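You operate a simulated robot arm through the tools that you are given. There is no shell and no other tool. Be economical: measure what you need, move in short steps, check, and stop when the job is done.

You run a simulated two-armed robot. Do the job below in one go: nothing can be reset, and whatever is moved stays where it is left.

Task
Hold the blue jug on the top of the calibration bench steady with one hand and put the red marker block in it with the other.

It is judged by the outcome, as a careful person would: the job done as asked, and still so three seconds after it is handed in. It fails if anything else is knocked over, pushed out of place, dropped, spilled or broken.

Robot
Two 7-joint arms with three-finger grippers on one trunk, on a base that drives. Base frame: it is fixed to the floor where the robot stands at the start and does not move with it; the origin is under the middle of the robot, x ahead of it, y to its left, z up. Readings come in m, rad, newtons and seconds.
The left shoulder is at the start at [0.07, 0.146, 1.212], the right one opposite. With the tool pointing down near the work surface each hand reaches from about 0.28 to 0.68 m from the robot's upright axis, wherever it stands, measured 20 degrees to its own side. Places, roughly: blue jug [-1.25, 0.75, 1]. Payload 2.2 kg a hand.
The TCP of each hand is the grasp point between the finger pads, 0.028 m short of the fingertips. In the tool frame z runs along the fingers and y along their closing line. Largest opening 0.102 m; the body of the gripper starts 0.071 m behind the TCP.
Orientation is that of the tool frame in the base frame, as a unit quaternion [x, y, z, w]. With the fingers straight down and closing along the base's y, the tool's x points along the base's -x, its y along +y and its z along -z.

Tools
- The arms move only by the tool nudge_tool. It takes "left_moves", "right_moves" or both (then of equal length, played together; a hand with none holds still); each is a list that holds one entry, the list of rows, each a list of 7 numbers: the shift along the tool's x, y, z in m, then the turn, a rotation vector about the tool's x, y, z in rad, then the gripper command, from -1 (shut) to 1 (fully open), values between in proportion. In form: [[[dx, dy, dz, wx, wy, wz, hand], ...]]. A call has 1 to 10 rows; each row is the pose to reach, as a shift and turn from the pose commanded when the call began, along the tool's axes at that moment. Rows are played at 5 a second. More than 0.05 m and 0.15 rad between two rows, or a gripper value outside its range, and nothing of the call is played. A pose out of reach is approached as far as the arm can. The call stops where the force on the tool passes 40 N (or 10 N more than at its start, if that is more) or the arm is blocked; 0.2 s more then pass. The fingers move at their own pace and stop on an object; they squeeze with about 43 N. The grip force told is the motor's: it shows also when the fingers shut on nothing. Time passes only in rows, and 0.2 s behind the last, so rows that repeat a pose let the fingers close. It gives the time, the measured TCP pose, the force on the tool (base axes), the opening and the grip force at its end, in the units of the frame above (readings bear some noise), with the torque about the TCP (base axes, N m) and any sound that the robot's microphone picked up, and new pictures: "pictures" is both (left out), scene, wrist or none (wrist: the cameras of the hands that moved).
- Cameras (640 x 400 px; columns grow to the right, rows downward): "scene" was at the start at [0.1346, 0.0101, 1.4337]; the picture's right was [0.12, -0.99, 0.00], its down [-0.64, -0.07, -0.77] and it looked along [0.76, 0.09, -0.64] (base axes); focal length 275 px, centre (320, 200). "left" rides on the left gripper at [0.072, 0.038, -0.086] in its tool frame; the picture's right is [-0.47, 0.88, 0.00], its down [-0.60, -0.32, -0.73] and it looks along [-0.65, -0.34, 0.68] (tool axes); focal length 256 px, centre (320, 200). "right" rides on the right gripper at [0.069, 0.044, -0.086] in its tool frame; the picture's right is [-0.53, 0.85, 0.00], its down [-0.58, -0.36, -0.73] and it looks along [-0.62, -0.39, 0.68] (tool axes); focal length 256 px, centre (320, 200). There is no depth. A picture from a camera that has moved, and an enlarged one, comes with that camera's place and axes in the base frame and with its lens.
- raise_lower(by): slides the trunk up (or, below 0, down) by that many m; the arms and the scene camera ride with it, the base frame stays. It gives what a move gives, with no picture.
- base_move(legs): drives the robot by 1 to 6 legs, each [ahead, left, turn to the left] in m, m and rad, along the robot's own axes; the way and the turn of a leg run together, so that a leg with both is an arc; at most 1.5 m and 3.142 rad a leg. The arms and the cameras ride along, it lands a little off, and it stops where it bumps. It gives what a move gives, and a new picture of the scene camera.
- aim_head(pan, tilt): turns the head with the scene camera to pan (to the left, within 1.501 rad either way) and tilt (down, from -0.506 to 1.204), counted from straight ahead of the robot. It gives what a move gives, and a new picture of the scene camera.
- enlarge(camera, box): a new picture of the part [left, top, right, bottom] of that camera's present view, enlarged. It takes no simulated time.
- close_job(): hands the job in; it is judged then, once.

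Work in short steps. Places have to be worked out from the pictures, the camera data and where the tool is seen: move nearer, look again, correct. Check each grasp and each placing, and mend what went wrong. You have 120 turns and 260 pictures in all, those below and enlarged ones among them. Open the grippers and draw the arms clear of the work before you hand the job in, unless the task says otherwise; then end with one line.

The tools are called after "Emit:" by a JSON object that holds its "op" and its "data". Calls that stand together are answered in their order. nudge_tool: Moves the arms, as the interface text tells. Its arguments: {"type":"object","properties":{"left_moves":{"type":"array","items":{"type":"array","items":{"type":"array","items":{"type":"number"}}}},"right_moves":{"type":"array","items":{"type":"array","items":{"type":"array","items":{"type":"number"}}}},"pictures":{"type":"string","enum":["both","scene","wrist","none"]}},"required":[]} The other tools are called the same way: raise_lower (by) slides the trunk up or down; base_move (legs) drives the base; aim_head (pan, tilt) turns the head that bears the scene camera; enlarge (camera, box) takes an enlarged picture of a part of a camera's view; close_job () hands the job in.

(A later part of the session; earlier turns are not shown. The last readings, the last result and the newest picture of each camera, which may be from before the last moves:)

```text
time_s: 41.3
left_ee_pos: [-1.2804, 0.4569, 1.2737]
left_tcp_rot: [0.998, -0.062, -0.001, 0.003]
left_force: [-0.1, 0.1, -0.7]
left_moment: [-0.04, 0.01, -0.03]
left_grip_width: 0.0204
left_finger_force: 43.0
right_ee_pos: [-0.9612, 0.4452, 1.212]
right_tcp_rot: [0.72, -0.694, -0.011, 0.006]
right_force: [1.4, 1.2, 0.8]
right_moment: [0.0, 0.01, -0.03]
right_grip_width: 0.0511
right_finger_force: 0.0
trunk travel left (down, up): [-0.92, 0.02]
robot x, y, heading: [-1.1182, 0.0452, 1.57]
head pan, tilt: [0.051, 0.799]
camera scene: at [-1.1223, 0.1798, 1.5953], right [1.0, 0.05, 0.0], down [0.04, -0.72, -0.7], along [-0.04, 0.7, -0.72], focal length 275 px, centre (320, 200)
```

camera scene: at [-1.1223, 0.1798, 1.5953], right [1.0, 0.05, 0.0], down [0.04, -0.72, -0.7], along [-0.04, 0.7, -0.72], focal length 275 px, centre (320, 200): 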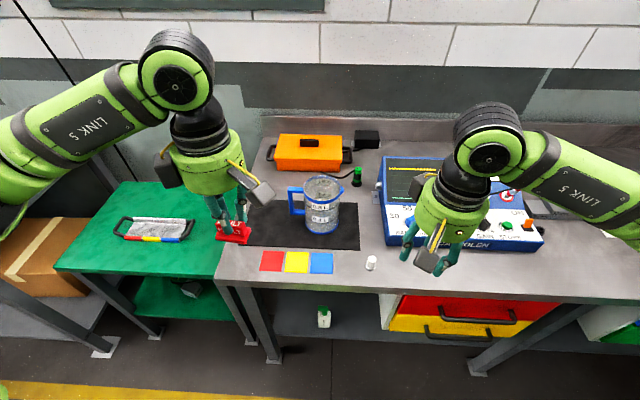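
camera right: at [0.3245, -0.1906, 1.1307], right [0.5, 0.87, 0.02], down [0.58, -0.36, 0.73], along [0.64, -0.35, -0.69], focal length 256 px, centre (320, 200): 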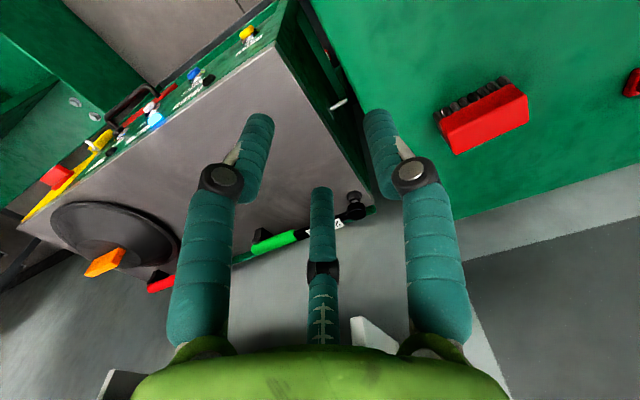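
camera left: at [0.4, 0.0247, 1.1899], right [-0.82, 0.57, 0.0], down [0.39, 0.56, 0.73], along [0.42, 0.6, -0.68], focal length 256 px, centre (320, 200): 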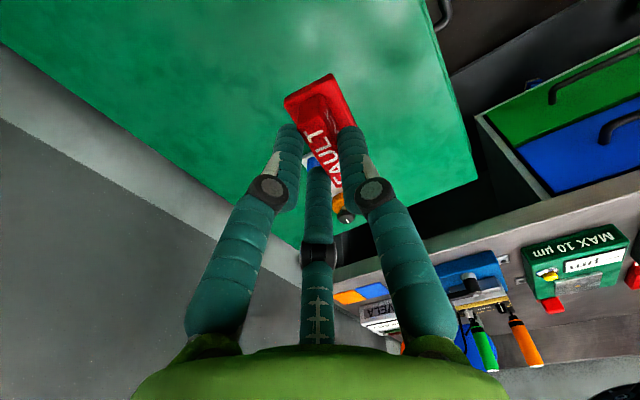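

I move 0.09 m nearer and enlarge the jug.

Emit:
{"op": "base_move", "data": {"legs": [[0.09, 0, 0]]}}

Emit:
{"op": "enlarge", "data": {"camera": "scene", "box": [260, 150, 380, 270]}}

Emit:
{"op": "enlarge", "data": {"camera": "right", "box": [0, 0, 640, 400]}}

```text
time_s: 42.4
left_ee_pos: [-1.2786, 0.5391, 1.2758]
left_tcp_rot: [0.998, -0.064, -0.001, -0.001]
left_force: [0.3, -0.9, 0.0]
left_moment: [0.06, -0.01, 0.03]
left_grip_width: 0.0206
left_finger_force: 42.8
right_ee_pos: [-0.96, 0.5259, 1.2161]
right_tcp_rot: [0.719, -0.694, -0.013, 0.004]
right_force: [0.3, -0.8, 0.0]
right_moment: [0.04, -0.05, -0.01]
right_grip_width: 0.051
right_finger_force: 0.1
trunk travel left (down, up): [-0.92, 0.02]
robot x, y, heading: [-1.1198, 0.1403, 1.57]
head pan, tilt: [0.051, 0.799]
camera scene: at [-1.1224, 0.2586, 1.5962], right [1.0, 0.05, 0.0], down [0.04, -0.71, -0.7], along [-0.03, 0.7, -0.71], focal length 275 px, centre (320, 200)
```

scene: 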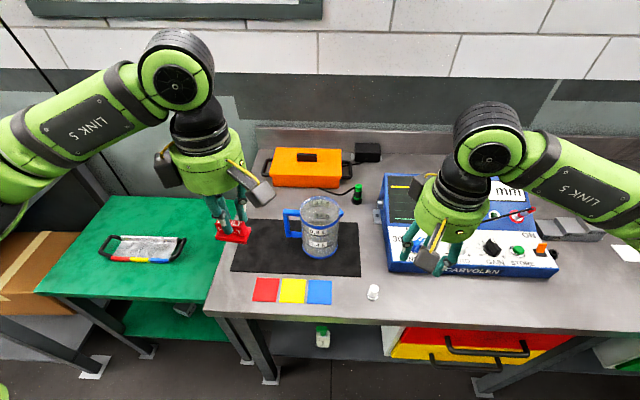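

```text
3.33 times, centred on (320, 210) of scene
camera zoom: at [-1.1224, 0.2586, 1.5962], right [1.0, 0.05, 0.0], down [0.04, -0.71, -0.7], along [-0.03, 0.7, -0.71], focal length 916 px, centre (320, 167)
```

zoom: 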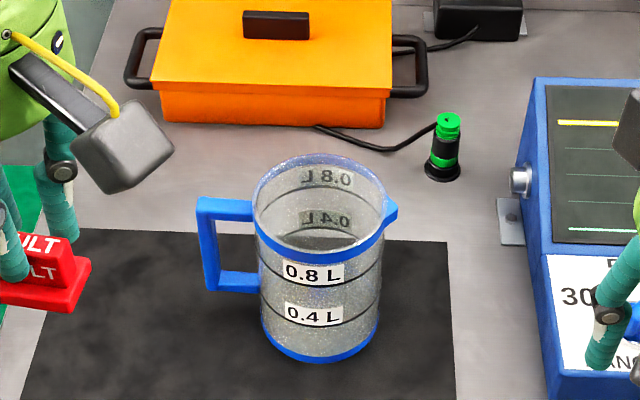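

```text
1.00 times, centred on (320, 200) of right (not enlarged: the box is as wide or as high as the picture)
camera zoom: at [-0.9985, 0.4537, 1.3024], right [-0.86, 0.5, 0.03], down [0.36, 0.58, 0.73], along [0.35, 0.64, -0.68], focal length 256 px, centre (320, 200)
```

zoom: 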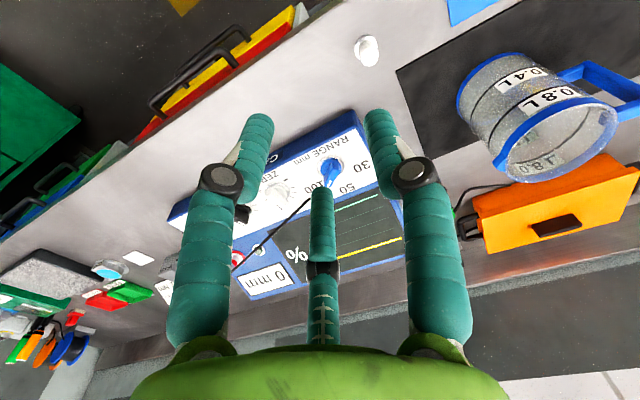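

The jug is empty with rim centre at about [-1.148, 0.734, 1.066], handle at -x and spout at +x. My plan is to pinch the front-left rim wall with the right hand, leaning in from the front-right so the mouth stays free. First I turn the right hand in place.

Emit:
{"op": "nudge_tool", "data": {"right_moves": [[[0, 0, 0, 0, 0, -0.15, 0], [0, 0, 0, 0, 0, -0.3, 0], [0, 0, 0, 0, 0, -0.45, 0], [0, 0, 0, 0, 0, -0.6, 0], [0, 0, 0, 0, 0, -0.75, 0]]], "pictures": "none"}}

Emit:
{"op": "nudge_tool", "data": {"right_moves": [[[0, 0, 0, 0, -0.145, 0, 0], [0, 0, 0, 0, -0.29, 0, 0], [0, 0, 0, 0, -0.435, 0, 0], [0, 0, 0, 0, -0.58, 0, 0], [0, 0, 0, 0, -0.725, 0, 0], [0, 0, 0, 0, -0.873, 0, 0]]]}}

```text
time_s: 43.6
left_ee_pos: [-1.2788, 0.543, 1.2745]
left_tcp_rot: [0.998, -0.064, -0.002, 0.001]
left_force: [0.3, -0.7, -0.3]
left_moment: [0.0, 0.03, -0.01]
left_grip_width: 0.0207
left_finger_force: 42.7
right_ee_pos: [-0.9606, 0.5303, 1.2146]
right_tcp_rot: [0.924, -0.382, -0.012, 0.0]
right_force: [0.5, -0.4, 0.0]
right_moment: [0.03, 0.01, 0.03]
right_grip_width: 0.0509
right_finger_force: 0.0
trunk travel left (down, up): [-0.92, 0.02]
robot x, y, heading: [-1.1189, 0.1375, 1.571]
head pan, tilt: [0.051, 0.799]
```

```text
time_s: 45.0
left_ee_pos: [-1.2786, 0.545, 1.2738]
left_tcp_rot: [0.998, -0.065, -0.002, 0.001]
left_force: [0.5, 0.5, -0.6]
left_moment: [0.0, 0.01, -0.01]
left_grip_width: 0.0207
left_finger_force: 42.8
right_ee_pos: [-0.9553, 0.5444, 1.2101]
right_tcp_rot: [0.832, -0.347, -0.402, -0.161]
right_force: [-0.8, -0.5, 0.8]
right_moment: [-0.02, -0.03, -0.03]
right_grip_width: 0.051
right_finger_force: 0.0
right hand out of reach, approached as far as the arm can: row 5, 6
trunk travel left (down, up): [-0.92, 0.02]
robot x, y, heading: [-1.1204, 0.1341, 1.574]
head pan, tilt: [0.051, 0.799]
camera scene: at [-1.1218, 0.2667, 1.5955], right [1.0, 0.05, 0.0], down [0.04, -0.72, -0.7], along [-0.03, 0.7, -0.72], focal length 275 px, centre (320, 200)
camera right: at [-0.9072, 0.4356, 1.2129], right [-0.83, -0.36, 0.43], down [0.41, 0.12, 0.9], along [-0.38, 0.93, 0.05], focal length 256 px, centre (320, 200)
```

scene: 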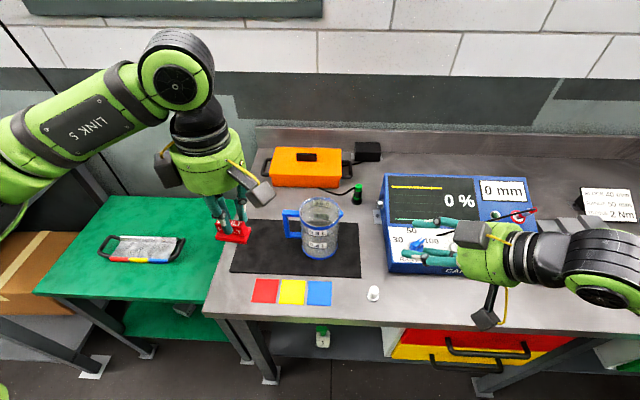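
right: 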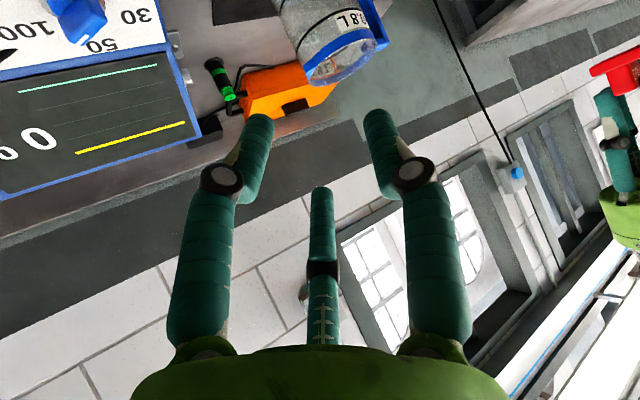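

The right hand has the wanted lean. I move it to a pre-grasp point just in front of and above the rim.

Emit:
{"op": "nudge_tool", "data": {"right_moves": [[[-0.0114, 0.01, 0.04, 0, 0, 0, 0], [-0.0228, 0.02, 0.08, 0, 0, 0, 0], [-0.0343, 0.03, 0.12, 0, 0, 0, 0], [-0.0457, 0.04, 0.16, 0, 0, 0, 0], [-0.0571, 0.0503, 0.2, 0, 0, 0, 0]]]}}

Emit:
{"op": "enlarge", "data": {"camera": "scene", "box": [250, 130, 410, 290]}}

```text
time_s: 46.2
left_ee_pos: [-1.2802, 0.547, 1.2722]
left_tcp_rot: [0.998, -0.065, -0.001, 0.001]
left_force: [0.5, 0.1, -0.5]
left_moment: [0.01, -0.03, 0.0]
left_grip_width: 0.0208
left_finger_force: 43.7
right_ee_pos: [-1.1293, 0.6454, 1.1306]
right_tcp_rot: [0.833, -0.347, -0.4, -0.161]
right_force: [0.0, -0.1, -0.4]
right_moment: [-0.03, -0.02, 0.02]
right_grip_width: 0.051
right_finger_force: 0.0
trunk travel left (down, up): [-0.92, 0.02]
robot x, y, heading: [-1.1225, 0.1352, 1.567]
head pan, tilt: [0.051, 0.799]
camera scene: at [-1.1248, 0.2694, 1.5952], right [1.0, 0.05, 0.0], down [0.04, -0.72, -0.7], along [-0.03, 0.7, -0.72], focal length 275 px, centre (320, 200)
camera right: at [-1.0828, 0.5368, 1.1325], right [-0.83, -0.36, 0.42], down [0.41, 0.12, 0.9], along [-0.37, 0.93, 0.05], focal length 256 px, centre (320, 200)
```

scene: 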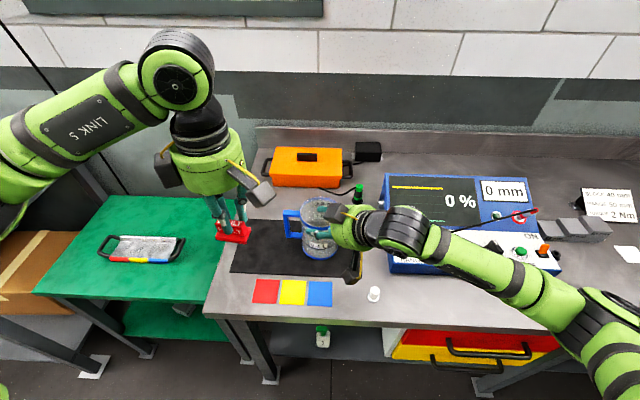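
right: 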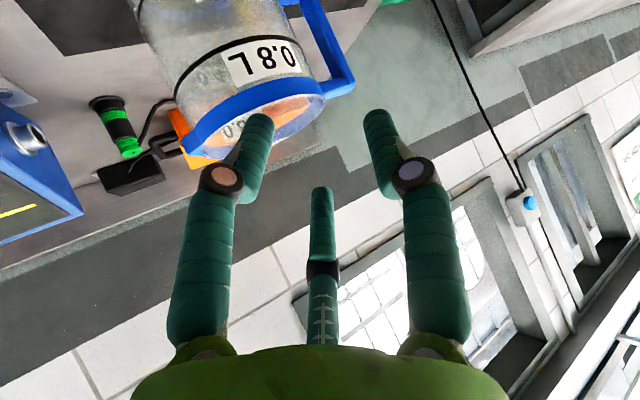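

```text
2.50 times, centred on (330, 210) of scene
camera zoom: at [-1.1248, 0.2694, 1.5952], right [1.0, 0.05, 0.0], down [0.04, -0.72, -0.7], along [-0.03, 0.7, -0.72], focal length 687 px, centre (295, 175)
```

zoom: 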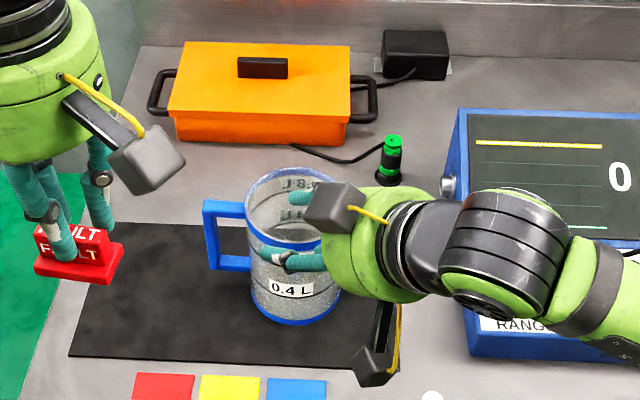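

I enlarge the right wrist view to fix the rim's position more exactly.

Emit:
{"op": "enlarge", "data": {"camera": "right", "box": [130, 0, 450, 200]}}

Emit:
{"op": "enlarge", "data": {"camera": "left", "box": [0, 0, 640, 400]}}

```text
2.00 times, centred on (290, 100) of right
camera zoom: at [-1.0828, 0.5368, 1.1325], right [-0.83, -0.36, 0.42], down [0.41, 0.12, 0.9], along [-0.37, 0.93, 0.05], focal length 512 px, centre (380, 400)
```

zoom: 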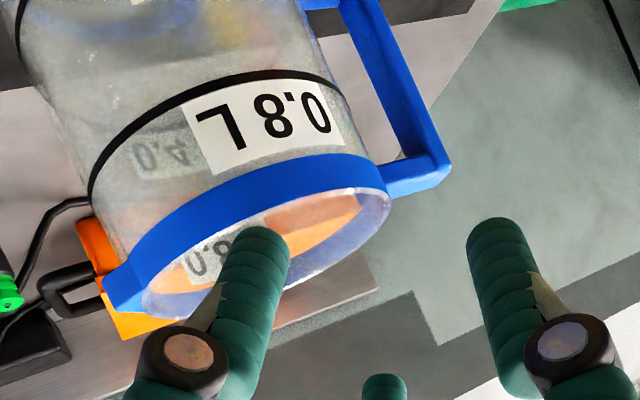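

```text
1.00 times, centred on (320, 200) of left (not enlarged: the box is as wide or as high as the picture)
camera zoom: at [-1.2144, 0.5014, 1.3589], right [-0.58, -0.82, 0.0], down [-0.56, 0.4, 0.73], along [-0.6, 0.42, -0.68], focal length 256 px, centre (320, 200)
```

zoom: 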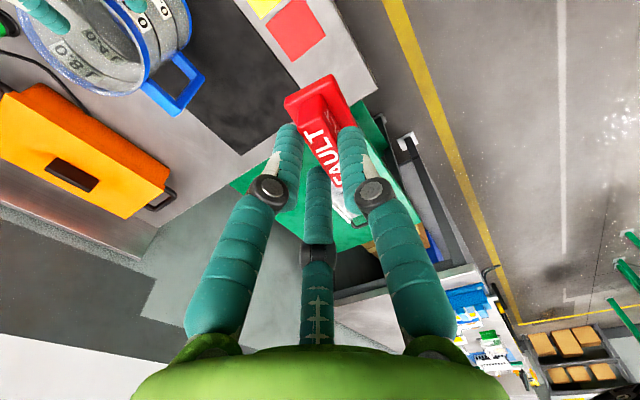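

Rim centre refined to [-1.145, 0.740, 1.068]. I advance the right hand partway along its axis so the fingers straddle the front-left wall, then check.

Emit:
{"op": "nudge_tool", "data": {"right_moves": [[[0.006, -0.0064, 0.02, 0, 0, 0, 0], [0.006, -0.0064, 0.045, 0, 0, 0, 0], [0.006, -0.0064, 0.07, 0, 0, 0, 0], [0.006, -0.0064, 0.07, 0, 0, 0, 0]]]}}

Emit:
{"op": "enlarge", "data": {"camera": "scene", "box": [260, 160, 380, 280]}}

Emit:
{"op": "enlarge", "data": {"camera": "right", "box": [130, 0, 450, 200]}}

```text
time_s: 47.2
left_ee_pos: [-1.2787, 0.5452, 1.2732]
left_tcp_rot: [0.998, -0.065, -0.001, 0.001]
left_force: [0.2, -0.3, -0.3]
left_moment: [0.01, 0.01, -0.03]
left_grip_width: 0.0208
left_finger_force: 43.1
right_ee_pos: [-1.1592, 0.684, 1.0812]
right_tcp_rot: [0.833, -0.346, -0.401, -0.16]
right_force: [-0.7, -0.4, 0.6]
right_moment: [0.01, 0.02, 0.0]
right_grip_width: 0.0509
right_finger_force: 0.3
trunk travel left (down, up): [-0.92, 0.02]
robot x, y, heading: [-1.1191, 0.1358, 1.571]
head pan, tilt: [0.051, 0.799]
camera scene: at [-1.1215, 0.2672, 1.5954], right [1.0, 0.05, 0.0], down [0.04, -0.72, -0.7], along [-0.04, 0.7, -0.72], focal length 275 px, centre (320, 200)
camera right: at [-1.1116, 0.5752, 1.0836], right [-0.83, -0.36, 0.43], down [0.41, 0.12, 0.9], along [-0.37, 0.93, 0.05], focal length 256 px, centre (320, 200)
```

scene: 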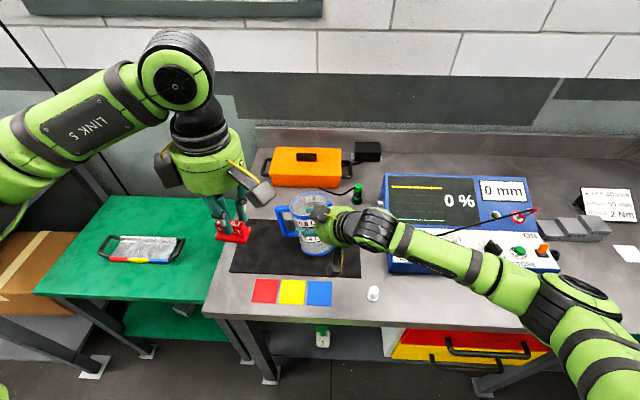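
right: 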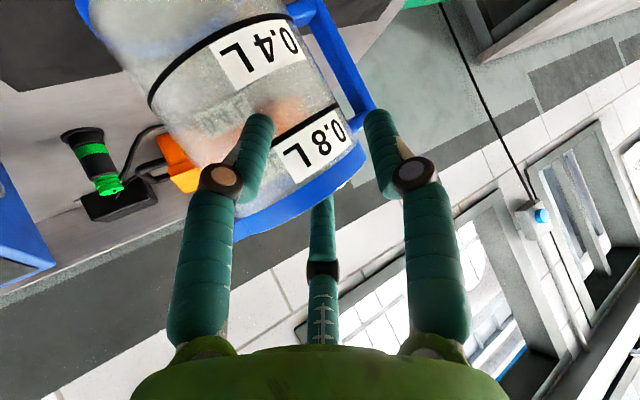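

```text
3.33 times, centred on (320, 220) of scene
camera zoom: at [-1.1215, 0.2672, 1.5954], right [1.0, 0.05, 0.0], down [0.04, -0.72, -0.7], along [-0.04, 0.7, -0.72], focal length 916 px, centre (320, 133)
```

zoom: 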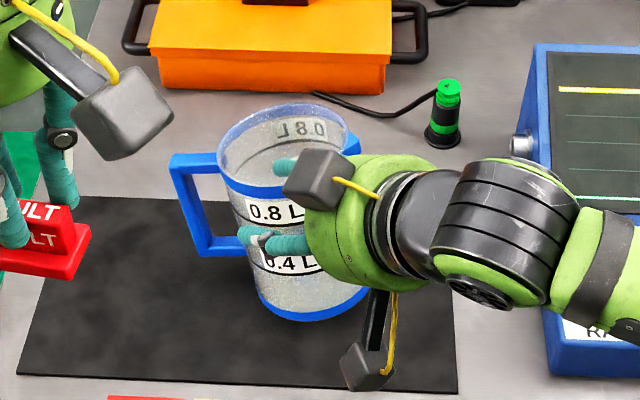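

```text
2.00 times, centred on (290, 100) of right
camera zoom: at [-1.1116, 0.5752, 1.0836], right [-0.83, -0.36, 0.43], down [0.41, 0.12, 0.9], along [-0.37, 0.93, 0.05], focal length 512 px, centre (380, 400)
```

zoom: 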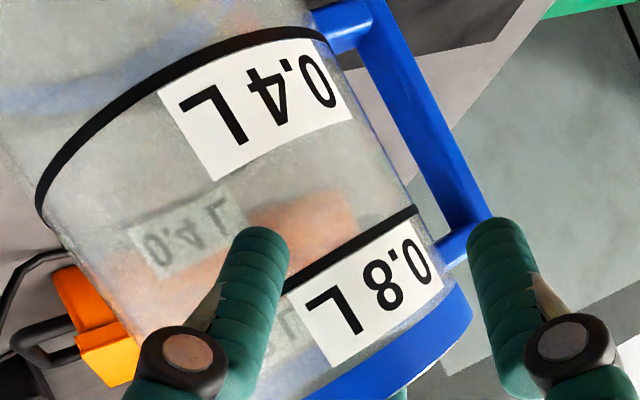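

The jug seems to have been nudged about 0.03 m. I stop and look closely before anything else.

Emit:
{"op": "enlarge", "data": {"camera": "scene", "box": [275, 180, 345, 250]}}

Emit:
{"op": "enlarge", "data": {"camera": "left", "box": [0, 0, 220, 140]}}

```text
5.71 times, centred on (310, 215) of scene
camera zoom: at [-1.1215, 0.2672, 1.5954], right [1.0, 0.05, 0.0], down [0.04, -0.72, -0.7], along [-0.04, 0.7, -0.72], focal length 1571 px, centre (377, 114)
```

zoom: 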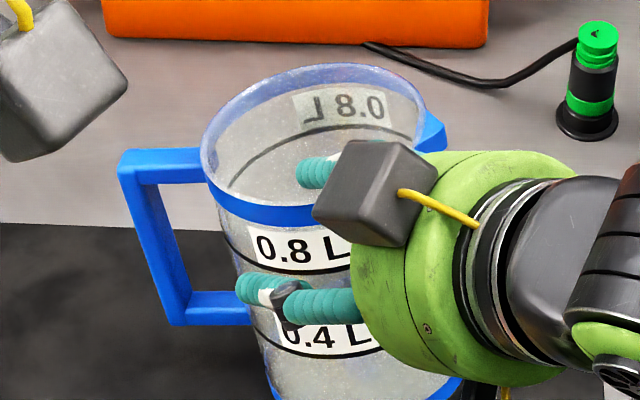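

```text
2.86 times, centred on (110, 70) of left
camera zoom: at [-1.2117, 0.4994, 1.3596], right [-0.58, -0.82, 0.0], down [-0.56, 0.39, 0.73], along [-0.6, 0.42, -0.68], focal length 731 px, centre (920, 571)
```

zoom: 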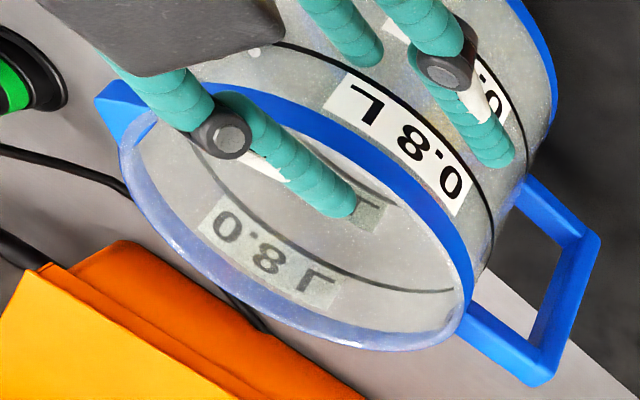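

The jug's base hasn't moved, but it is tilted: something on the gripper is pressing the rim from the front-right. I back out slowly along the same line so it settles upright.

Emit:
{"op": "nudge_tool", "data": {"right_moves": [[[0, 0, -0.008, 0, 0, 0, 0], [0, 0, -0.016, 0, 0, 0, 0], [0, 0, -0.024, 0, 0, 0, 0], [0, 0, -0.032, 0, 0, 0, 0], [0, 0, -0.04, 0, 0, 0, 0], [0, 0, -0.05, 0, 0, 0, 0], [0, 0, -0.06, 0, 0, 0, 0], [0, 0, -0.07, 0, 0, 0, 0], [0, 0, -0.08, 0, 0, 0, 0]]], "pictures": "wrist"}}

Emit:
{"op": "enlarge", "data": {"camera": "scene", "box": [260, 160, 380, 280]}}

Emit:
{"op": "enlarge", "data": {"camera": "left", "box": [0, 0, 220, 140]}}

```text
time_s: 49.2
left_ee_pos: [-1.2782, 0.5454, 1.2736]
left_tcp_rot: [0.998, -0.065, -0.001, 0.002]
left_force: [0.1, -0.6, -0.5]
left_moment: [0.03, 0.0, 0.01]
left_grip_width: 0.0204
left_finger_force: 43.1
right_ee_pos: [-1.115, 0.6387, 1.1336]
right_tcp_rot: [0.832, -0.348, -0.401, -0.16]
right_force: [-0.9, 0.7, -0.9]
right_moment: [-0.01, 0.04, -0.03]
right_grip_width: 0.0509
right_finger_force: 0.1
trunk travel left (down, up): [-0.92, 0.02]
robot x, y, heading: [-1.1195, 0.1341, 1.566]
head pan, tilt: [0.051, 0.799]
camera right: at [-1.0672, 0.5304, 1.1343], right [-0.83, -0.36, 0.43], down [0.41, 0.12, 0.9], along [-0.37, 0.93, 0.05], focal length 256 px, centre (320, 200)
```

right: 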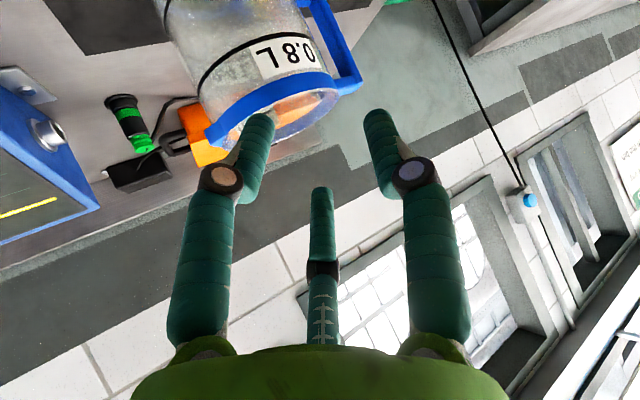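

```text
3.33 times, centred on (320, 220) of scene
camera zoom: at [-1.122, 0.267, 1.5954], right [1.0, 0.05, 0.0], down [0.04, -0.72, -0.7], along [-0.03, 0.7, -0.72], focal length 916 px, centre (320, 133)
```

zoom: 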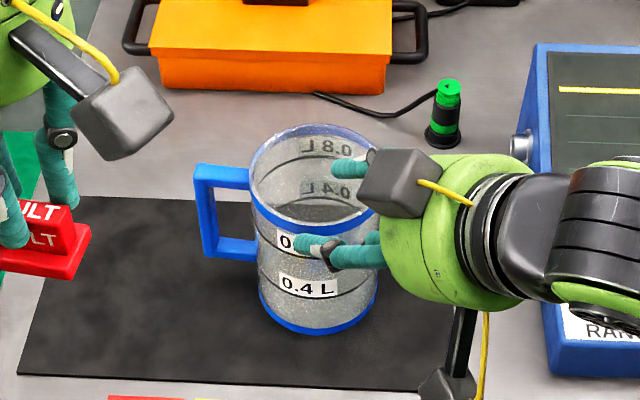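

```text
2.86 times, centred on (110, 70) of left
camera zoom: at [-1.212, 0.4992, 1.3597], right [-0.58, -0.82, 0.0], down [-0.56, 0.39, 0.73], along [-0.6, 0.42, -0.68], focal length 731 px, centre (920, 571)
```

zoom: 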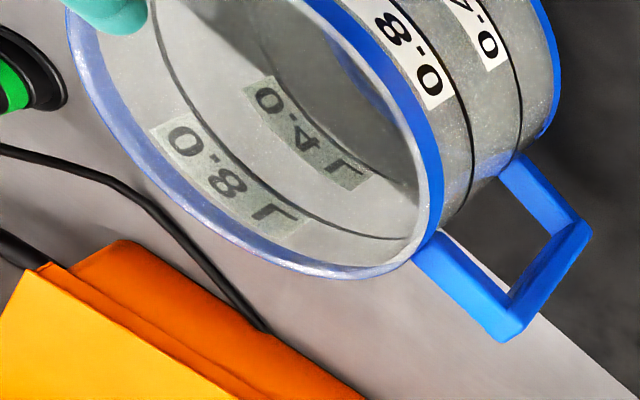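

Jug is upright again and back at its place; the gripper's middle digit hit the rim, so a rim pinch is poor. Better: grip the handle's vertical bar (about [-1.236, 0.737, 1.017]) from the front with the right hand. First I move the left hand out of the way, then swing the right hand in front of the handle.

Emit:
{"op": "nudge_tool", "data": {"left_moves": [[[-0.03, 0, -0.01, 0, 0, 0, -1], [-0.06, 0, -0.02, 0, 0, 0, -1], [-0.09, 0, -0.03, 0, 0, 0, -1], [-0.12, 0, -0.04, 0, 0, 0, -1]]], "pictures": "none"}}

Emit:
{"op": "nudge_tool", "data": {"right_moves": [[[0, 0, -0.04, 0, 0, 0, -0.45], [0.0038, 0.0192, -0.0233, 0.1155, -0.0525, 0.0628, -0.45], [0.0076, 0.0384, -0.0067, 0.231, -0.105, 0.1257, -0.45], [0.0114, 0.0577, 0.01, 0.3465, -0.1575, 0.1885, -0.45], [0.0152, 0.0769, 0.0267, 0.462, -0.21, 0.2513, -0.45], [0.019, 0.0961, 0.0433, 0.5775, -0.2625, 0.3142, -0.45], [0.0228, 0.1153, 0.06, 0.693, -0.315, 0.377, -0.45]]]}}

```text
time_s: 50.2
left_ee_pos: [-1.3971, 0.5613, 1.3118]
left_tcp_rot: [0.998, -0.065, 0.0, 0.002]
left_force: [-0.2, 0.4, -0.3]
left_moment: [0.03, -0.03, -0.01]
left_grip_width: 0.0207
left_finger_force: 42.9
right_ee_pos: [-1.1163, 0.6385, 1.1337]
right_tcp_rot: [0.833, -0.347, -0.402, -0.16]
right_force: [1.2, -0.7, -0.3]
right_moment: [0.0, 0.0, -0.02]
right_grip_width: 0.0507
right_finger_force: 0.0
trunk travel left (down, up): [-0.92, 0.02]
robot x, y, heading: [-1.1181, 0.1363, 1.566]
head pan, tilt: [0.051, 0.799]
```

```text
time_s: 51.8
left_ee_pos: [-1.3992, 0.5675, 1.3085]
left_tcp_rot: [0.998, -0.065, 0.0, 0.003]
left_force: [0.1, 1.5, -0.8]
left_moment: [-0.15, 0.05, 0.02]
left_grip_width: 0.0206
left_finger_force: 42.8
right_ee_pos: [-1.2082, 0.5953, 1.0758]
right_tcp_rot: [-0.576, 0.588, 0.387, 0.415]
right_force: [-3.3, -4.5, -5.8]
right_moment: [0.67, -0.12, -0.3]
right_grip_width: 0.0281
right_finger_force: 0.0
right hand out of reach, approached as far as the arm can: row 3, 4, 5, 6
trunk travel left (down, up): [-0.92, 0.02]
robot x, y, heading: [-1.12, 0.1361, 1.572]
head pan, tilt: [0.051, 0.799]
camera scene: at [-1.1245, 0.2741, 1.5943], right [1.0, 0.05, 0.0], down [0.04, -0.72, -0.69], along [-0.03, 0.69, -0.72], focal length 275 px, centre (320, 200)
camera right: at [-1.2547, 0.4907, 1.0412], right [-0.85, 0.22, 0.48], down [0.33, -0.49, 0.81], along [0.41, 0.84, 0.34], focal length 256 px, centre (320, 200)
```

scene: 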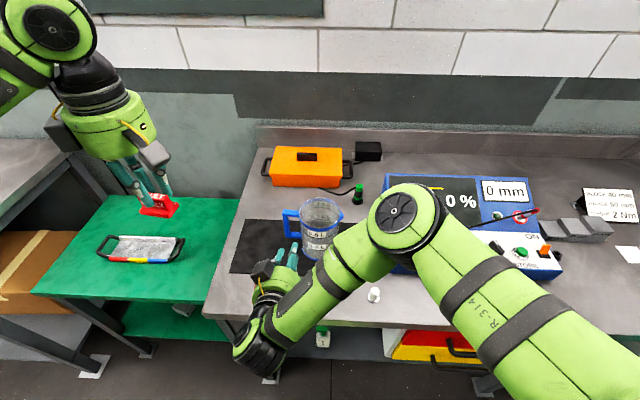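
right: 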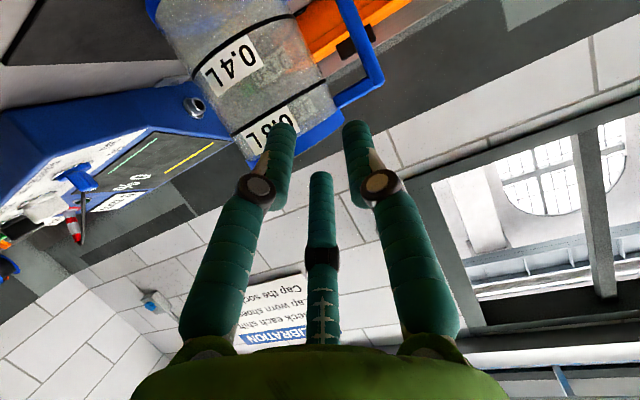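

The right hand is now in front of the handle and pointing at it, but a light force shows. I hold a moment and look for contact.

Emit:
{"op": "nudge_tool", "data": {"right_moves": [[[0, 0, 0, 0, 0, 0, -0.45], [0, 0, 0, 0, 0, 0, -0.45]]], "pictures": "none"}}

Emit:
{"op": "enlarge", "data": {"camera": "scene", "box": [200, 170, 440, 390]}}

Emit:
{"op": "enlarge", "data": {"camera": "left", "box": [0, 0, 320, 200]}}

```text
time_s: 52.4
left_ee_pos: [-1.3966, 0.5642, 1.311]
left_tcp_rot: [0.998, -0.065, -0.001, 0.003]
left_force: [-0.4, 0.5, -0.6]
left_moment: [-0.04, 0.0, 0.0]
left_grip_width: 0.0206
left_finger_force: 42.7
right_ee_pos: [-1.2241, 0.5801, 1.0769]
right_tcp_rot: [0.579, -0.579, -0.406, -0.406]
right_force: [0.4, 0.1, -0.2]
right_moment: [-0.03, -0.03, -0.02]
right_grip_width: 0.028
right_finger_force: 0.1
trunk travel left (down, up): [-0.92, 0.02]
robot x, y, heading: [-1.1186, 0.1398, 1.569]
head pan, tilt: [0.051, 0.799]
```

```text
1.82 times, centred on (320, 280) of scene
camera zoom: at [-1.1217, 0.2706, 1.5951], right [1.0, 0.05, 0.0], down [0.04, -0.72, -0.7], along [-0.03, 0.69, -0.72], focal length 500 px, centre (320, 54)
```

zoom: 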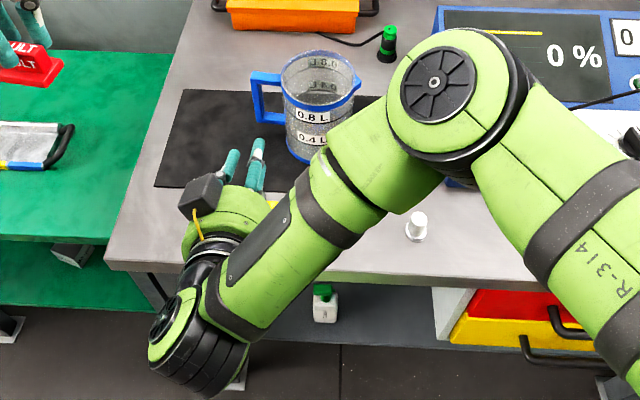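

```text
2.00 times, centred on (160, 100) of left
camera zoom: at [-1.3299, 0.5187, 1.3976], right [-0.58, -0.82, 0.01], down [-0.56, 0.4, 0.73], along [-0.6, 0.42, -0.68], focal length 512 px, centre (640, 400)
```

zoom: 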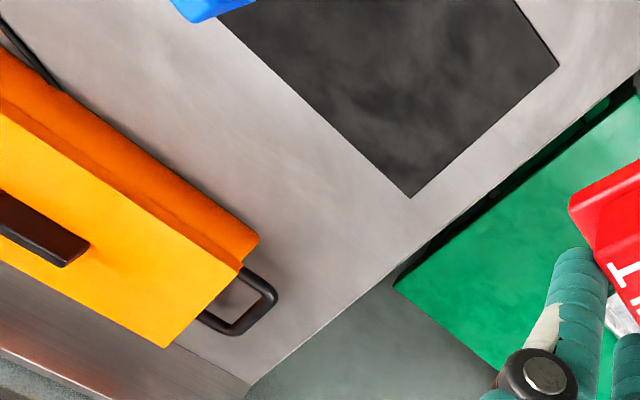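

No lasting contact, but this crossed posture would drive the forearm into the jug. Better to swap roles: set the block down on a free bench spot, let the left hand take the handle and the right hand the block. First I bring the right arm back out.

Emit:
{"op": "nudge_tool", "data": {"right_moves": [[[-0.0068, -0.02, -0.0116, -0.099, 0.045, -0.054, -0.45], [-0.0137, -0.041, -0.023, -0.198, 0.09, -0.108, -0.45], [-0.0206, -0.062, -0.035, -0.297, 0.135, -0.162, -0.45], [-0.0274, -0.082, -0.046, -0.396, 0.18, -0.215, -0.45], [-0.0343, -0.103, -0.058, -0.495, 0.225, -0.269, -0.45], [-0.0411, -0.123, -0.069, -0.594, 0.27, -0.323, -0.45], [-0.048, -0.144, -0.081, -0.693, 0.315, -0.377, -0.45]]]}}

```text
time_s: 54.0
left_ee_pos: [-1.3972, 0.5611, 1.3107]
left_tcp_rot: [0.998, -0.064, -0.002, 0.002]
left_force: [-0.3, 0.0, -0.3]
left_moment: [0.02, -0.03, -0.01]
left_grip_width: 0.0206
left_finger_force: 43.0
right_ee_pos: [-1.1662, 0.4586, 1.1242]
right_tcp_rot: [0.825, -0.407, -0.364, -0.146]
right_force: [-0.2, 1.8, 0.8]
right_moment: [-0.16, -0.05, 0.06]
right_grip_width: 0.0281
right_finger_force: 0.0
right hand out of reach, approached as far as the arm can: row 4, 5, 6, 7
trunk travel left (down, up): [-0.92, 0.02]
robot x, y, heading: [-1.1191, 0.1408, 1.571]
head pan, tilt: [0.051, 0.799]
camera scene: at [-1.1235, 0.267, 1.5955], right [1.0, 0.05, 0.0], down [0.04, -0.72, -0.7], along [-0.03, 0.7, -0.72], focal length 275 px, centre (320, 200)
camera right: at [-1.1294, 0.3451, 1.1366], right [-0.87, -0.23, 0.43], down [0.4, 0.16, 0.9], along [-0.27, 0.96, -0.05], focal length 256 px, centre (320, 200)
```

scene: 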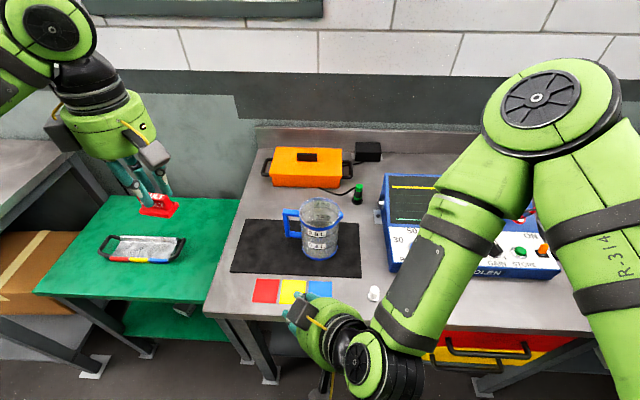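
right: 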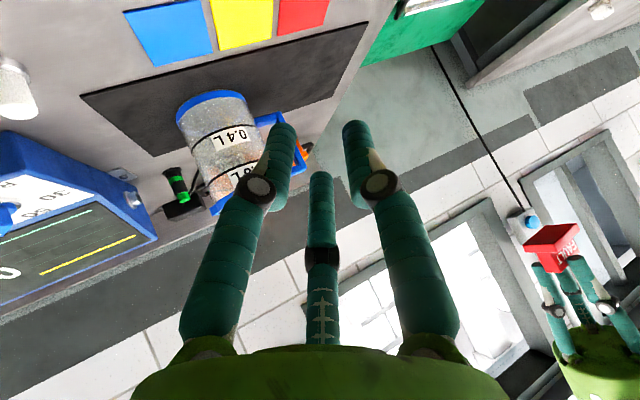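

The arm is safe but folded. I carry the right hand to the right while bringing it upright.

Emit:
{"op": "nudge_tool", "data": {"right_moves": [[[0.001, -0.022, -0.019, 0, 0.115, 0, 0], [0.003, -0.044, -0.038, 0, 0.23, 0, 0], [0.004, -0.066, -0.056, 0, 0.345, 0, 0], [0.005, -0.087, -0.075, 0, 0.46, 0, 0], [0.006, -0.109, -0.094, 0, 0.575, 0, 0], [0.008, -0.131, -0.113, 0, 0.69, 0, 0], [0.009, -0.153, -0.132, 0, 0.8, 0, 0], [0.009, -0.153, -0.132, 0, 0.8, 0, 0]]]}}

```text
time_s: 55.8
left_ee_pos: [-1.3968, 0.5609, 1.3121]
left_tcp_rot: [0.998, -0.065, -0.001, 0.001]
left_force: [-0.8, 0.5, -0.2]
left_moment: [-0.01, 0.0, 0.04]
left_grip_width: 0.0208
left_finger_force: 42.8
right_ee_pos: [-0.9773, 0.4775, 1.2025]
right_tcp_rot: [0.901, -0.433, -0.014, 0.025]
right_force: [-0.3, 0.5, -0.1]
right_moment: [0.0, -0.02, 0.03]
right_grip_width: 0.0508
right_finger_force: 0.1
right hand out of reach, approached as far as the arm can: row 1, 2, 3
trunk travel left (down, up): [-0.92, 0.02]
robot x, y, heading: [-1.1206, 0.1361, 1.574]
head pan, tilt: [0.051, 0.799]
camera scene: at [-1.1225, 0.2672, 1.5954], right [1.0, 0.05, 0.0], down [0.04, -0.72, -0.7], along [-0.03, 0.7, -0.72], focal length 275 px, centre (320, 200)
camera right: at [-0.9642, 0.3993, 1.2918], right [-0.99, -0.11, 0.05], down [-0.04, 0.7, 0.71], along [-0.11, 0.7, -0.7], focal length 256 px, centre (320, 200)
```

scene: 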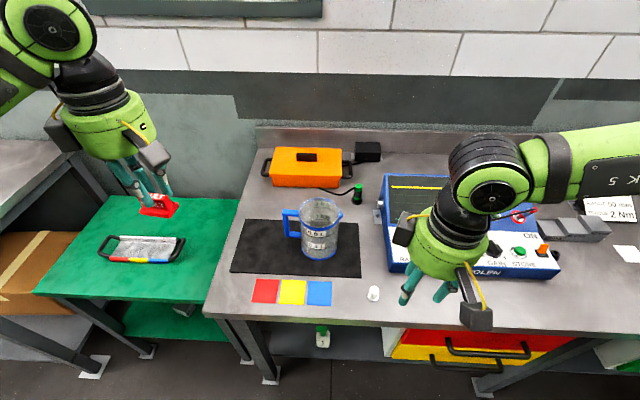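
right: 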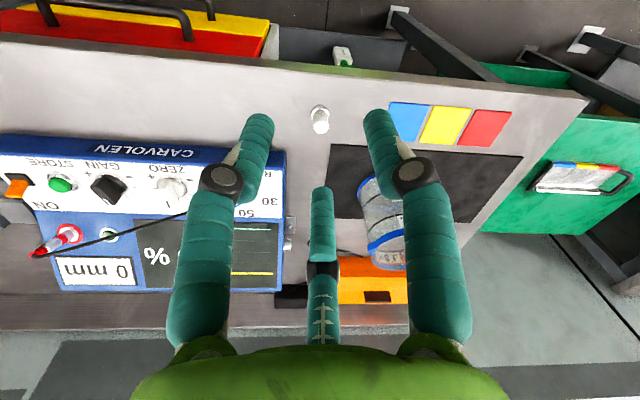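

Right hand is upright. Now both hands: left turns back to closing along x and comes nearer, right draws away to the right and turns back.

Emit:
{"op": "nudge_tool", "data": {"left_moves": [[[0.0146, -0.002, 0.006, 0, 0, 0.144, -1], [0.029, -0.004, 0.012, 0, 0, 0.288, -1], [0.044, -0.006, 0.018, 0, 0, 0.432, -1], [0.058, -0.008, 0.024, 0, 0, 0.576, -1], [0.073, -0.01, 0.03, 0, 0, 0.72, -1], [0.087, -0.011, 0.036, 0, 0, 0.864, -1], [0.102, -0.013, 0.042, 0, 0, 1.008, -1], [0.117, -0.015, 0.048, 0, 0, 1.152, -1], [0.131, -0.017, 0.054, 0, 0, 1.296, -1], [0.1457, -0.019, 0.06, 0, 0, 1.44, -1]]], "right_moves": [[[0.01, -0.005, 0, 0, 0, 0.067, 0], [0.02, -0.009, 0, 0, 0, 0.134, 0], [0.03, -0.014, 0, 0, 0, 0.2, 0], [0.04, -0.019, 0, 0, 0, 0.268, 0], [0.05, -0.023, 0, 0, 0, 0.335, 0], [0.06, -0.028, 0, 0, 0, 0.4, 0], [0.07, -0.033, 0, 0, 0, 0.47, 0], [0.08, -0.037, 0, 0, 0, 0.536, 0], [0.09, -0.042, 0, 0, 0, 0.6, 0], [0.1, -0.047, 0, 0, 0, 0.67, 0]]]}}

```text
time_s: 58.0
left_ee_pos: [-1.247, 0.5606, 1.2531]
left_tcp_rot: [-0.707, 0.708, 0.0, -0.003]
left_force: [0.6, -0.7, -0.5]
left_moment: [0.01, 0.02, 0.0]
left_grip_width: 0.0207
left_finger_force: 43.0
right_ee_pos: [-0.8771, 0.4296, 1.1995]
right_tcp_rot: [0.708, -0.705, -0.005, 0.03]
right_force: [0.2, -0.1, 0.6]
right_moment: [0.0, 0.03, -0.01]
right_grip_width: 0.0515
right_finger_force: 0.0
trunk travel left (down, up): [-0.92, 0.02]
robot x, y, heading: [-1.1151, 0.1391, 1.573]
head pan, tilt: [0.051, 0.799]
camera scene: at [-1.1206, 0.2672, 1.5954], right [1.0, 0.05, 0.0], down [0.03, -0.72, -0.7], along [-0.04, 0.7, -0.72], focal length 275 px, centre (320, 200)
camera right: at [-0.9155, 0.3633, 1.2902], right [-0.85, 0.53, 0.02], down [0.4, 0.6, 0.69], along [0.35, 0.6, -0.72], focal length 256 px, centre (320, 200)
camera left: at [-1.2865, 0.4897, 1.3399], right [-0.88, 0.47, 0.0], down [0.32, 0.61, 0.73], along [0.34, 0.64, -0.69], focal length 256 px, centre (320, 200)
```

scene: 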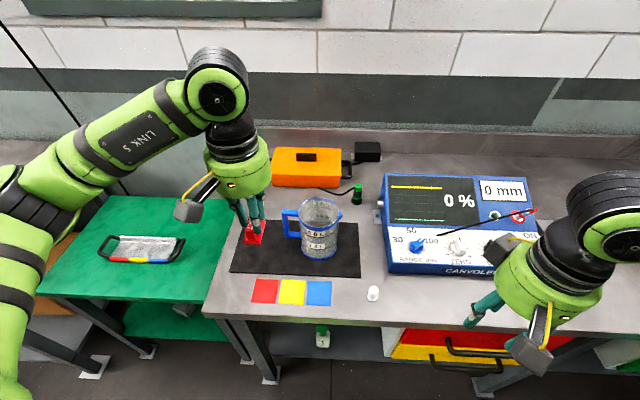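
right: 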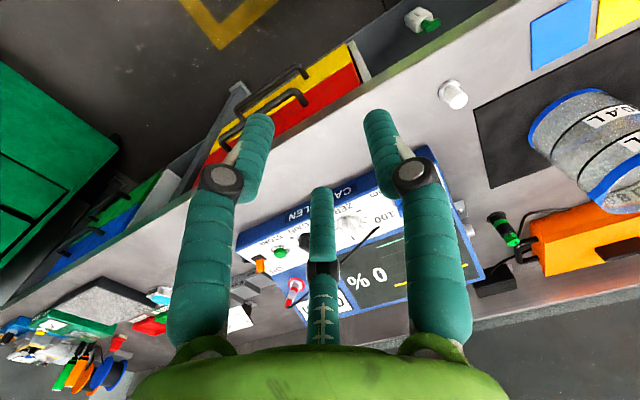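
left: 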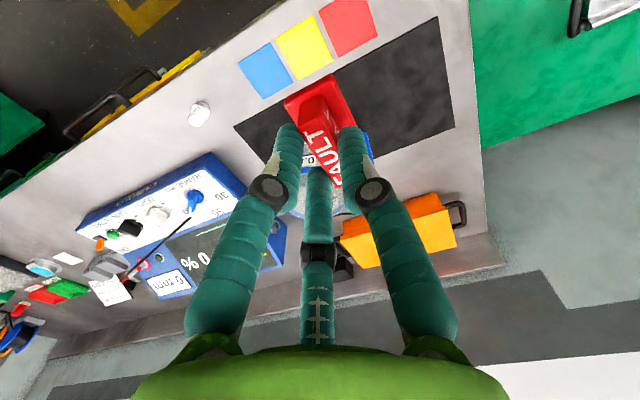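

Both hands in good posture. I lower the trunk 0.15 m, then take the block over the free bench spot at about [-1.07, 0.595].

Emit:
{"op": "raise_lower", "data": {"by": -0.15}}

Emit:
{"op": "nudge_tool", "data": {"left_moves": [[[0, -0.04, 0, 0, 0, 0, -1], [-0.01, -0.08, 0, 0, 0, 0, -1], [-0.02, -0.12, 0.02, 0, 0, 0, -1], [-0.03, -0.16, 0.05, 0, 0, 0, -1], [-0.034, -0.177, 0.09, 0, 0, 0, -1], [-0.034, -0.177, 0.12, 0, 0, 0, -1]]]}}

```text
time_s: 59.8
left_ee_pos: [-1.2485, 0.561, 1.1037]
left_tcp_rot: [0.707, -0.707, 0.0, 0.002]
left_force: [0.6, -0.3, -0.1]
left_moment: [-0.03, 0.02, 0.01]
left_grip_width: 0.0208
left_finger_force: 43.0
right_ee_pos: [-0.8785, 0.4293, 1.0509]
right_tcp_rot: [0.709, -0.705, -0.006, 0.029]
right_force: [-1.0, -0.2, -0.6]
right_moment: [0.01, 0.02, -0.01]
right_grip_width: 0.051
right_finger_force: 0.0
trunk travel left (down, up): [-0.77, 0.17]
robot x, y, heading: [-1.1193, 0.1339, 1.564]
head pan, tilt: [0.051, 0.799]
```

```text
refused: row 4 steps farther than a row can; nothing moved
```

Row 4 stepped too far; I re-space the steps.

Emit:
{"op": "nudge_tool", "data": {"left_moves": [[[0, -0.04, 0, 0, 0, 0, -1], [-0.01, -0.08, 0, 0, 0, 0, -1], [-0.02, -0.12, 0.01, 0, 0, 0, -1], [-0.03, -0.15, 0.03, 0, 0, 0, -1], [-0.034, -0.177, 0.06, 0, 0, 0, -1], [-0.034, -0.177, 0.09, 0, 0, 0, -1], [-0.034, -0.177, 0.12, 0, 0, 0, -1]]]}}

Emit:
{"op": "enlarge", "data": {"camera": "scene", "box": [260, 200, 420, 330]}}

```text
time_s: 61.4
left_ee_pos: [-1.0751, 0.5974, 0.9836]
left_tcp_rot: [-0.707, 0.707, 0.001, -0.001]
left_force: [0.2, 0.8, -0.3]
left_moment: [-0.01, -0.04, -0.01]
left_grip_width: 0.0208
left_finger_force: 42.8
right_ee_pos: [-0.8786, 0.4299, 1.05]
right_tcp_rot: [0.709, -0.705, -0.004, 0.03]
right_force: [-0.7, 1.0, 0.1]
right_moment: [0.0, -0.03, 0.0]
right_grip_width: 0.0509
right_finger_force: 0.1
trunk travel left (down, up): [-0.77, 0.17]
robot x, y, heading: [-1.1206, 0.1331, 1.573]
head pan, tilt: [0.051, 0.799]
camera scene: at [-1.1224, 0.2679, 1.4454], right [1.0, 0.05, 0.0], down [0.04, -0.72, -0.7], along [-0.03, 0.7, -0.72], focal length 275 px, centre (320, 200)
camera left: at [-1.1128, 0.5256, 1.0697], right [-0.89, 0.46, 0.0], down [0.32, 0.61, 0.73], along [0.34, 0.65, -0.68], focal length 256 px, centre (320, 200)
```

scene: 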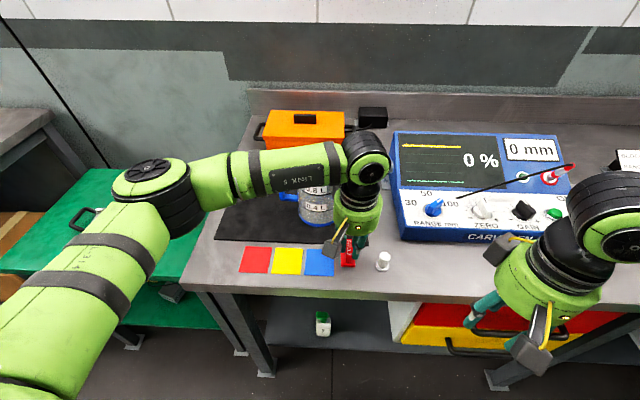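
left: 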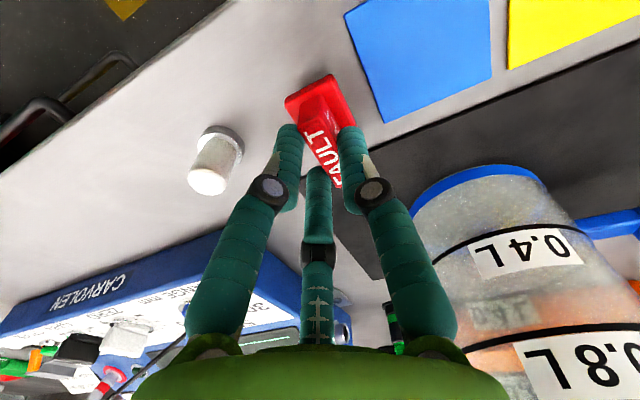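

```text
3.08 times, centred on (340, 265) of scene
camera zoom: at [-1.1224, 0.2679, 1.4454], right [1.0, 0.05, 0.0], down [0.04, -0.72, -0.7], along [-0.03, 0.7, -0.72], focal length 846 px, centre (258, 0)
```

zoom: 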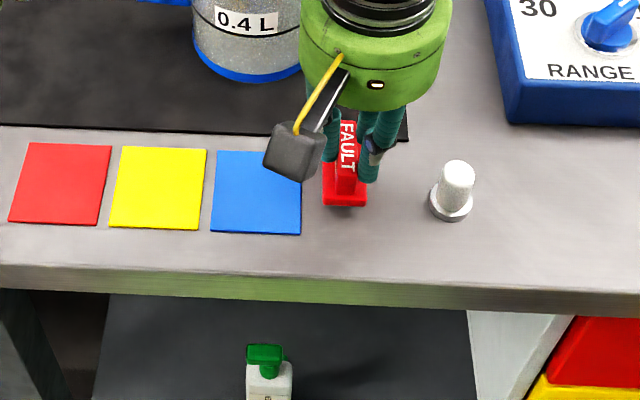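

Spot is clear. I lower gently toward contact.

Emit:
{"op": "nudge_tool", "data": {"left_moves": [[[0, 0, 0.02, 0, 0, 0, -1], [0, 0, 0.035, 0, 0, 0, -1], [0, 0, 0.045, 0, 0, 0, -1], [0, 0, 0.048, 0, 0, 0, -1]]], "pictures": "none"}}

Emit:
{"op": "enlarge", "data": {"camera": "scene", "box": [320, 220, 400, 280]}}

```text
time_s: 61.9
left_ee_pos: [-1.073, 0.5955, 0.9731]
left_tcp_rot: [-0.707, 0.707, 0.001, 0.004]
left_force: [-2.3, -4.3, 13.9]
left_moment: [-0.39, 0.14, -0.03]
left_grip_width: 0.0206
left_finger_force: 42.9
right_ee_pos: [-0.8783, 0.4294, 1.0492]
right_tcp_rot: [0.709, -0.705, -0.006, 0.028]
right_force: [-0.1, -0.2, -0.4]
right_moment: [-0.03, -0.01, -0.02]
right_grip_width: 0.0509
right_finger_force: 0.0
trunk travel left (down, up): [-0.77, 0.17]
robot x, y, heading: [-1.1152, 0.1375, 1.573]
head pan, tilt: [0.051, 0.799]
stopped in row 2 (left hand): the force on the tool passed its limit at 50 N (the readings are from after the stop); the commanded pose is now the measured one
```

```text
6.67 times, centred on (360, 250) of scene
camera zoom: at [-1.1238, 0.2646, 1.4457], right [1.0, 0.05, 0.0], down [0.04, -0.71, -0.7], along [-0.03, 0.7, -0.72], focal length 1833 px, centre (53, -133)
```

zoom: 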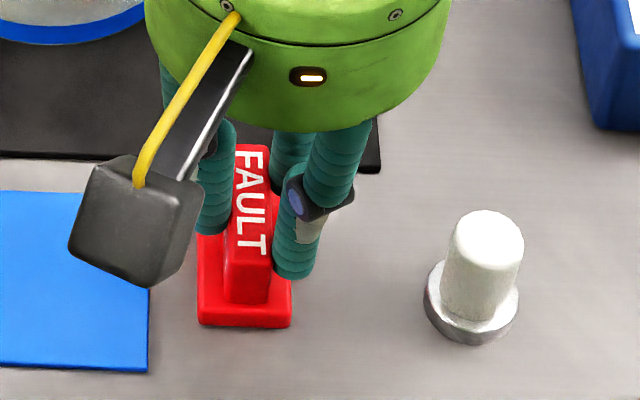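

Contact at TCP z=0.973, so the bench surface is about 0.933. I ease down pressure, release slightly and rise.

Emit:
{"op": "nudge_tool", "data": {"left_moves": [[[0, 0, 0, 0, 0, 0, -0.6], [0, 0, 0, 0, 0, 0, -0.35], [0, 0, 0, 0, 0, 0, -0.25], [0, 0, -0.02, 0, 0, 0, -0.25], [0, 0, -0.05, 0, 0, 0, -0.25], [0, 0, -0.09, 0, 0, 0, -0.25], [0.02, 0.02, -0.13, 0, 0, 0, -0.25]]]}}

Emit:
{"op": "enlarge", "data": {"camera": "scene", "box": [260, 200, 420, 300]}}

```text
time_s: 63.5
left_ee_pos: [-1.0974, 0.5737, 1.1039]
left_tcp_rot: [-0.707, 0.707, 0.001, 0.003]
left_force: [-1.3, -0.1, 0.2]
left_moment: [0.02, -0.04, -0.01]
left_grip_width: 0.0383
left_finger_force: 0.0
right_ee_pos: [-0.8799, 0.4286, 1.0486]
right_tcp_rot: [0.709, -0.705, -0.004, 0.028]
right_force: [-0.4, 0.9, -0.4]
right_moment: [0.04, 0.0, 0.02]
right_grip_width: 0.051
right_finger_force: 0.1
trunk travel left (down, up): [-0.77, 0.17]
robot x, y, heading: [-1.1196, 0.1377, 1.57]
head pan, tilt: [0.051, 0.799]
camera scene: at [-1.1243, 0.2655, 1.4455], right [1.0, 0.05, 0.0], down [0.04, -0.71, -0.7], along [-0.03, 0.7, -0.72], focal length 275 px, centre (320, 200)
camera left: at [-1.1364, 0.5019, 1.1897], right [-0.89, 0.46, 0.0], down [0.31, 0.6, 0.74], along [0.34, 0.65, -0.68], focal length 256 px, centre (320, 200)
```

scene: 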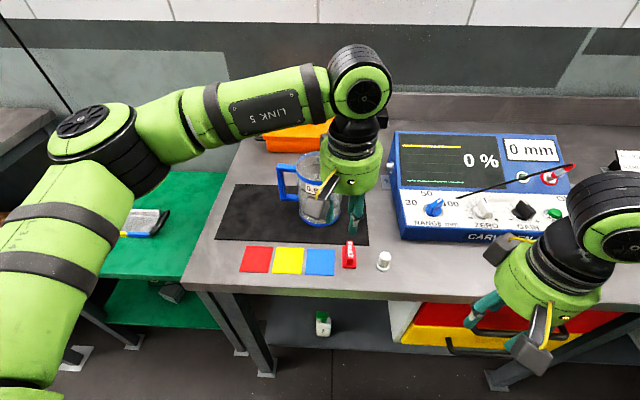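
left: 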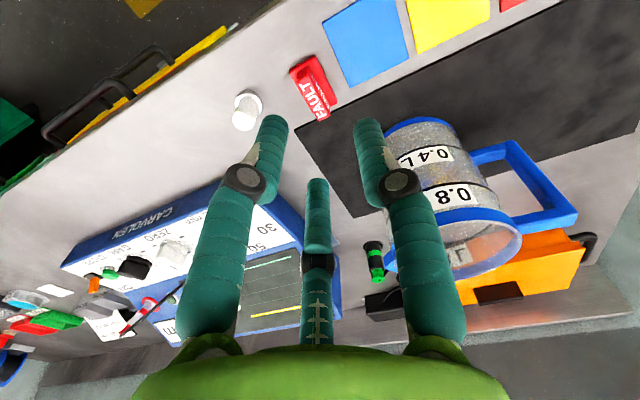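

```text
4.00 times, centred on (340, 250) of scene
camera zoom: at [-1.1243, 0.2655, 1.4455], right [1.0, 0.05, 0.0], down [0.04, -0.71, -0.7], along [-0.03, 0.7, -0.72], focal length 1100 px, centre (240, 0)
```

zoom: 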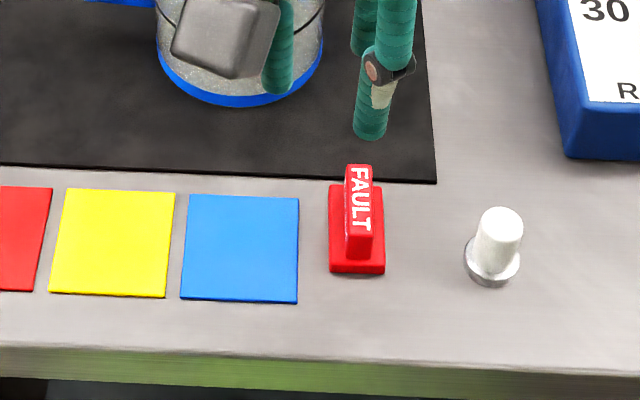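

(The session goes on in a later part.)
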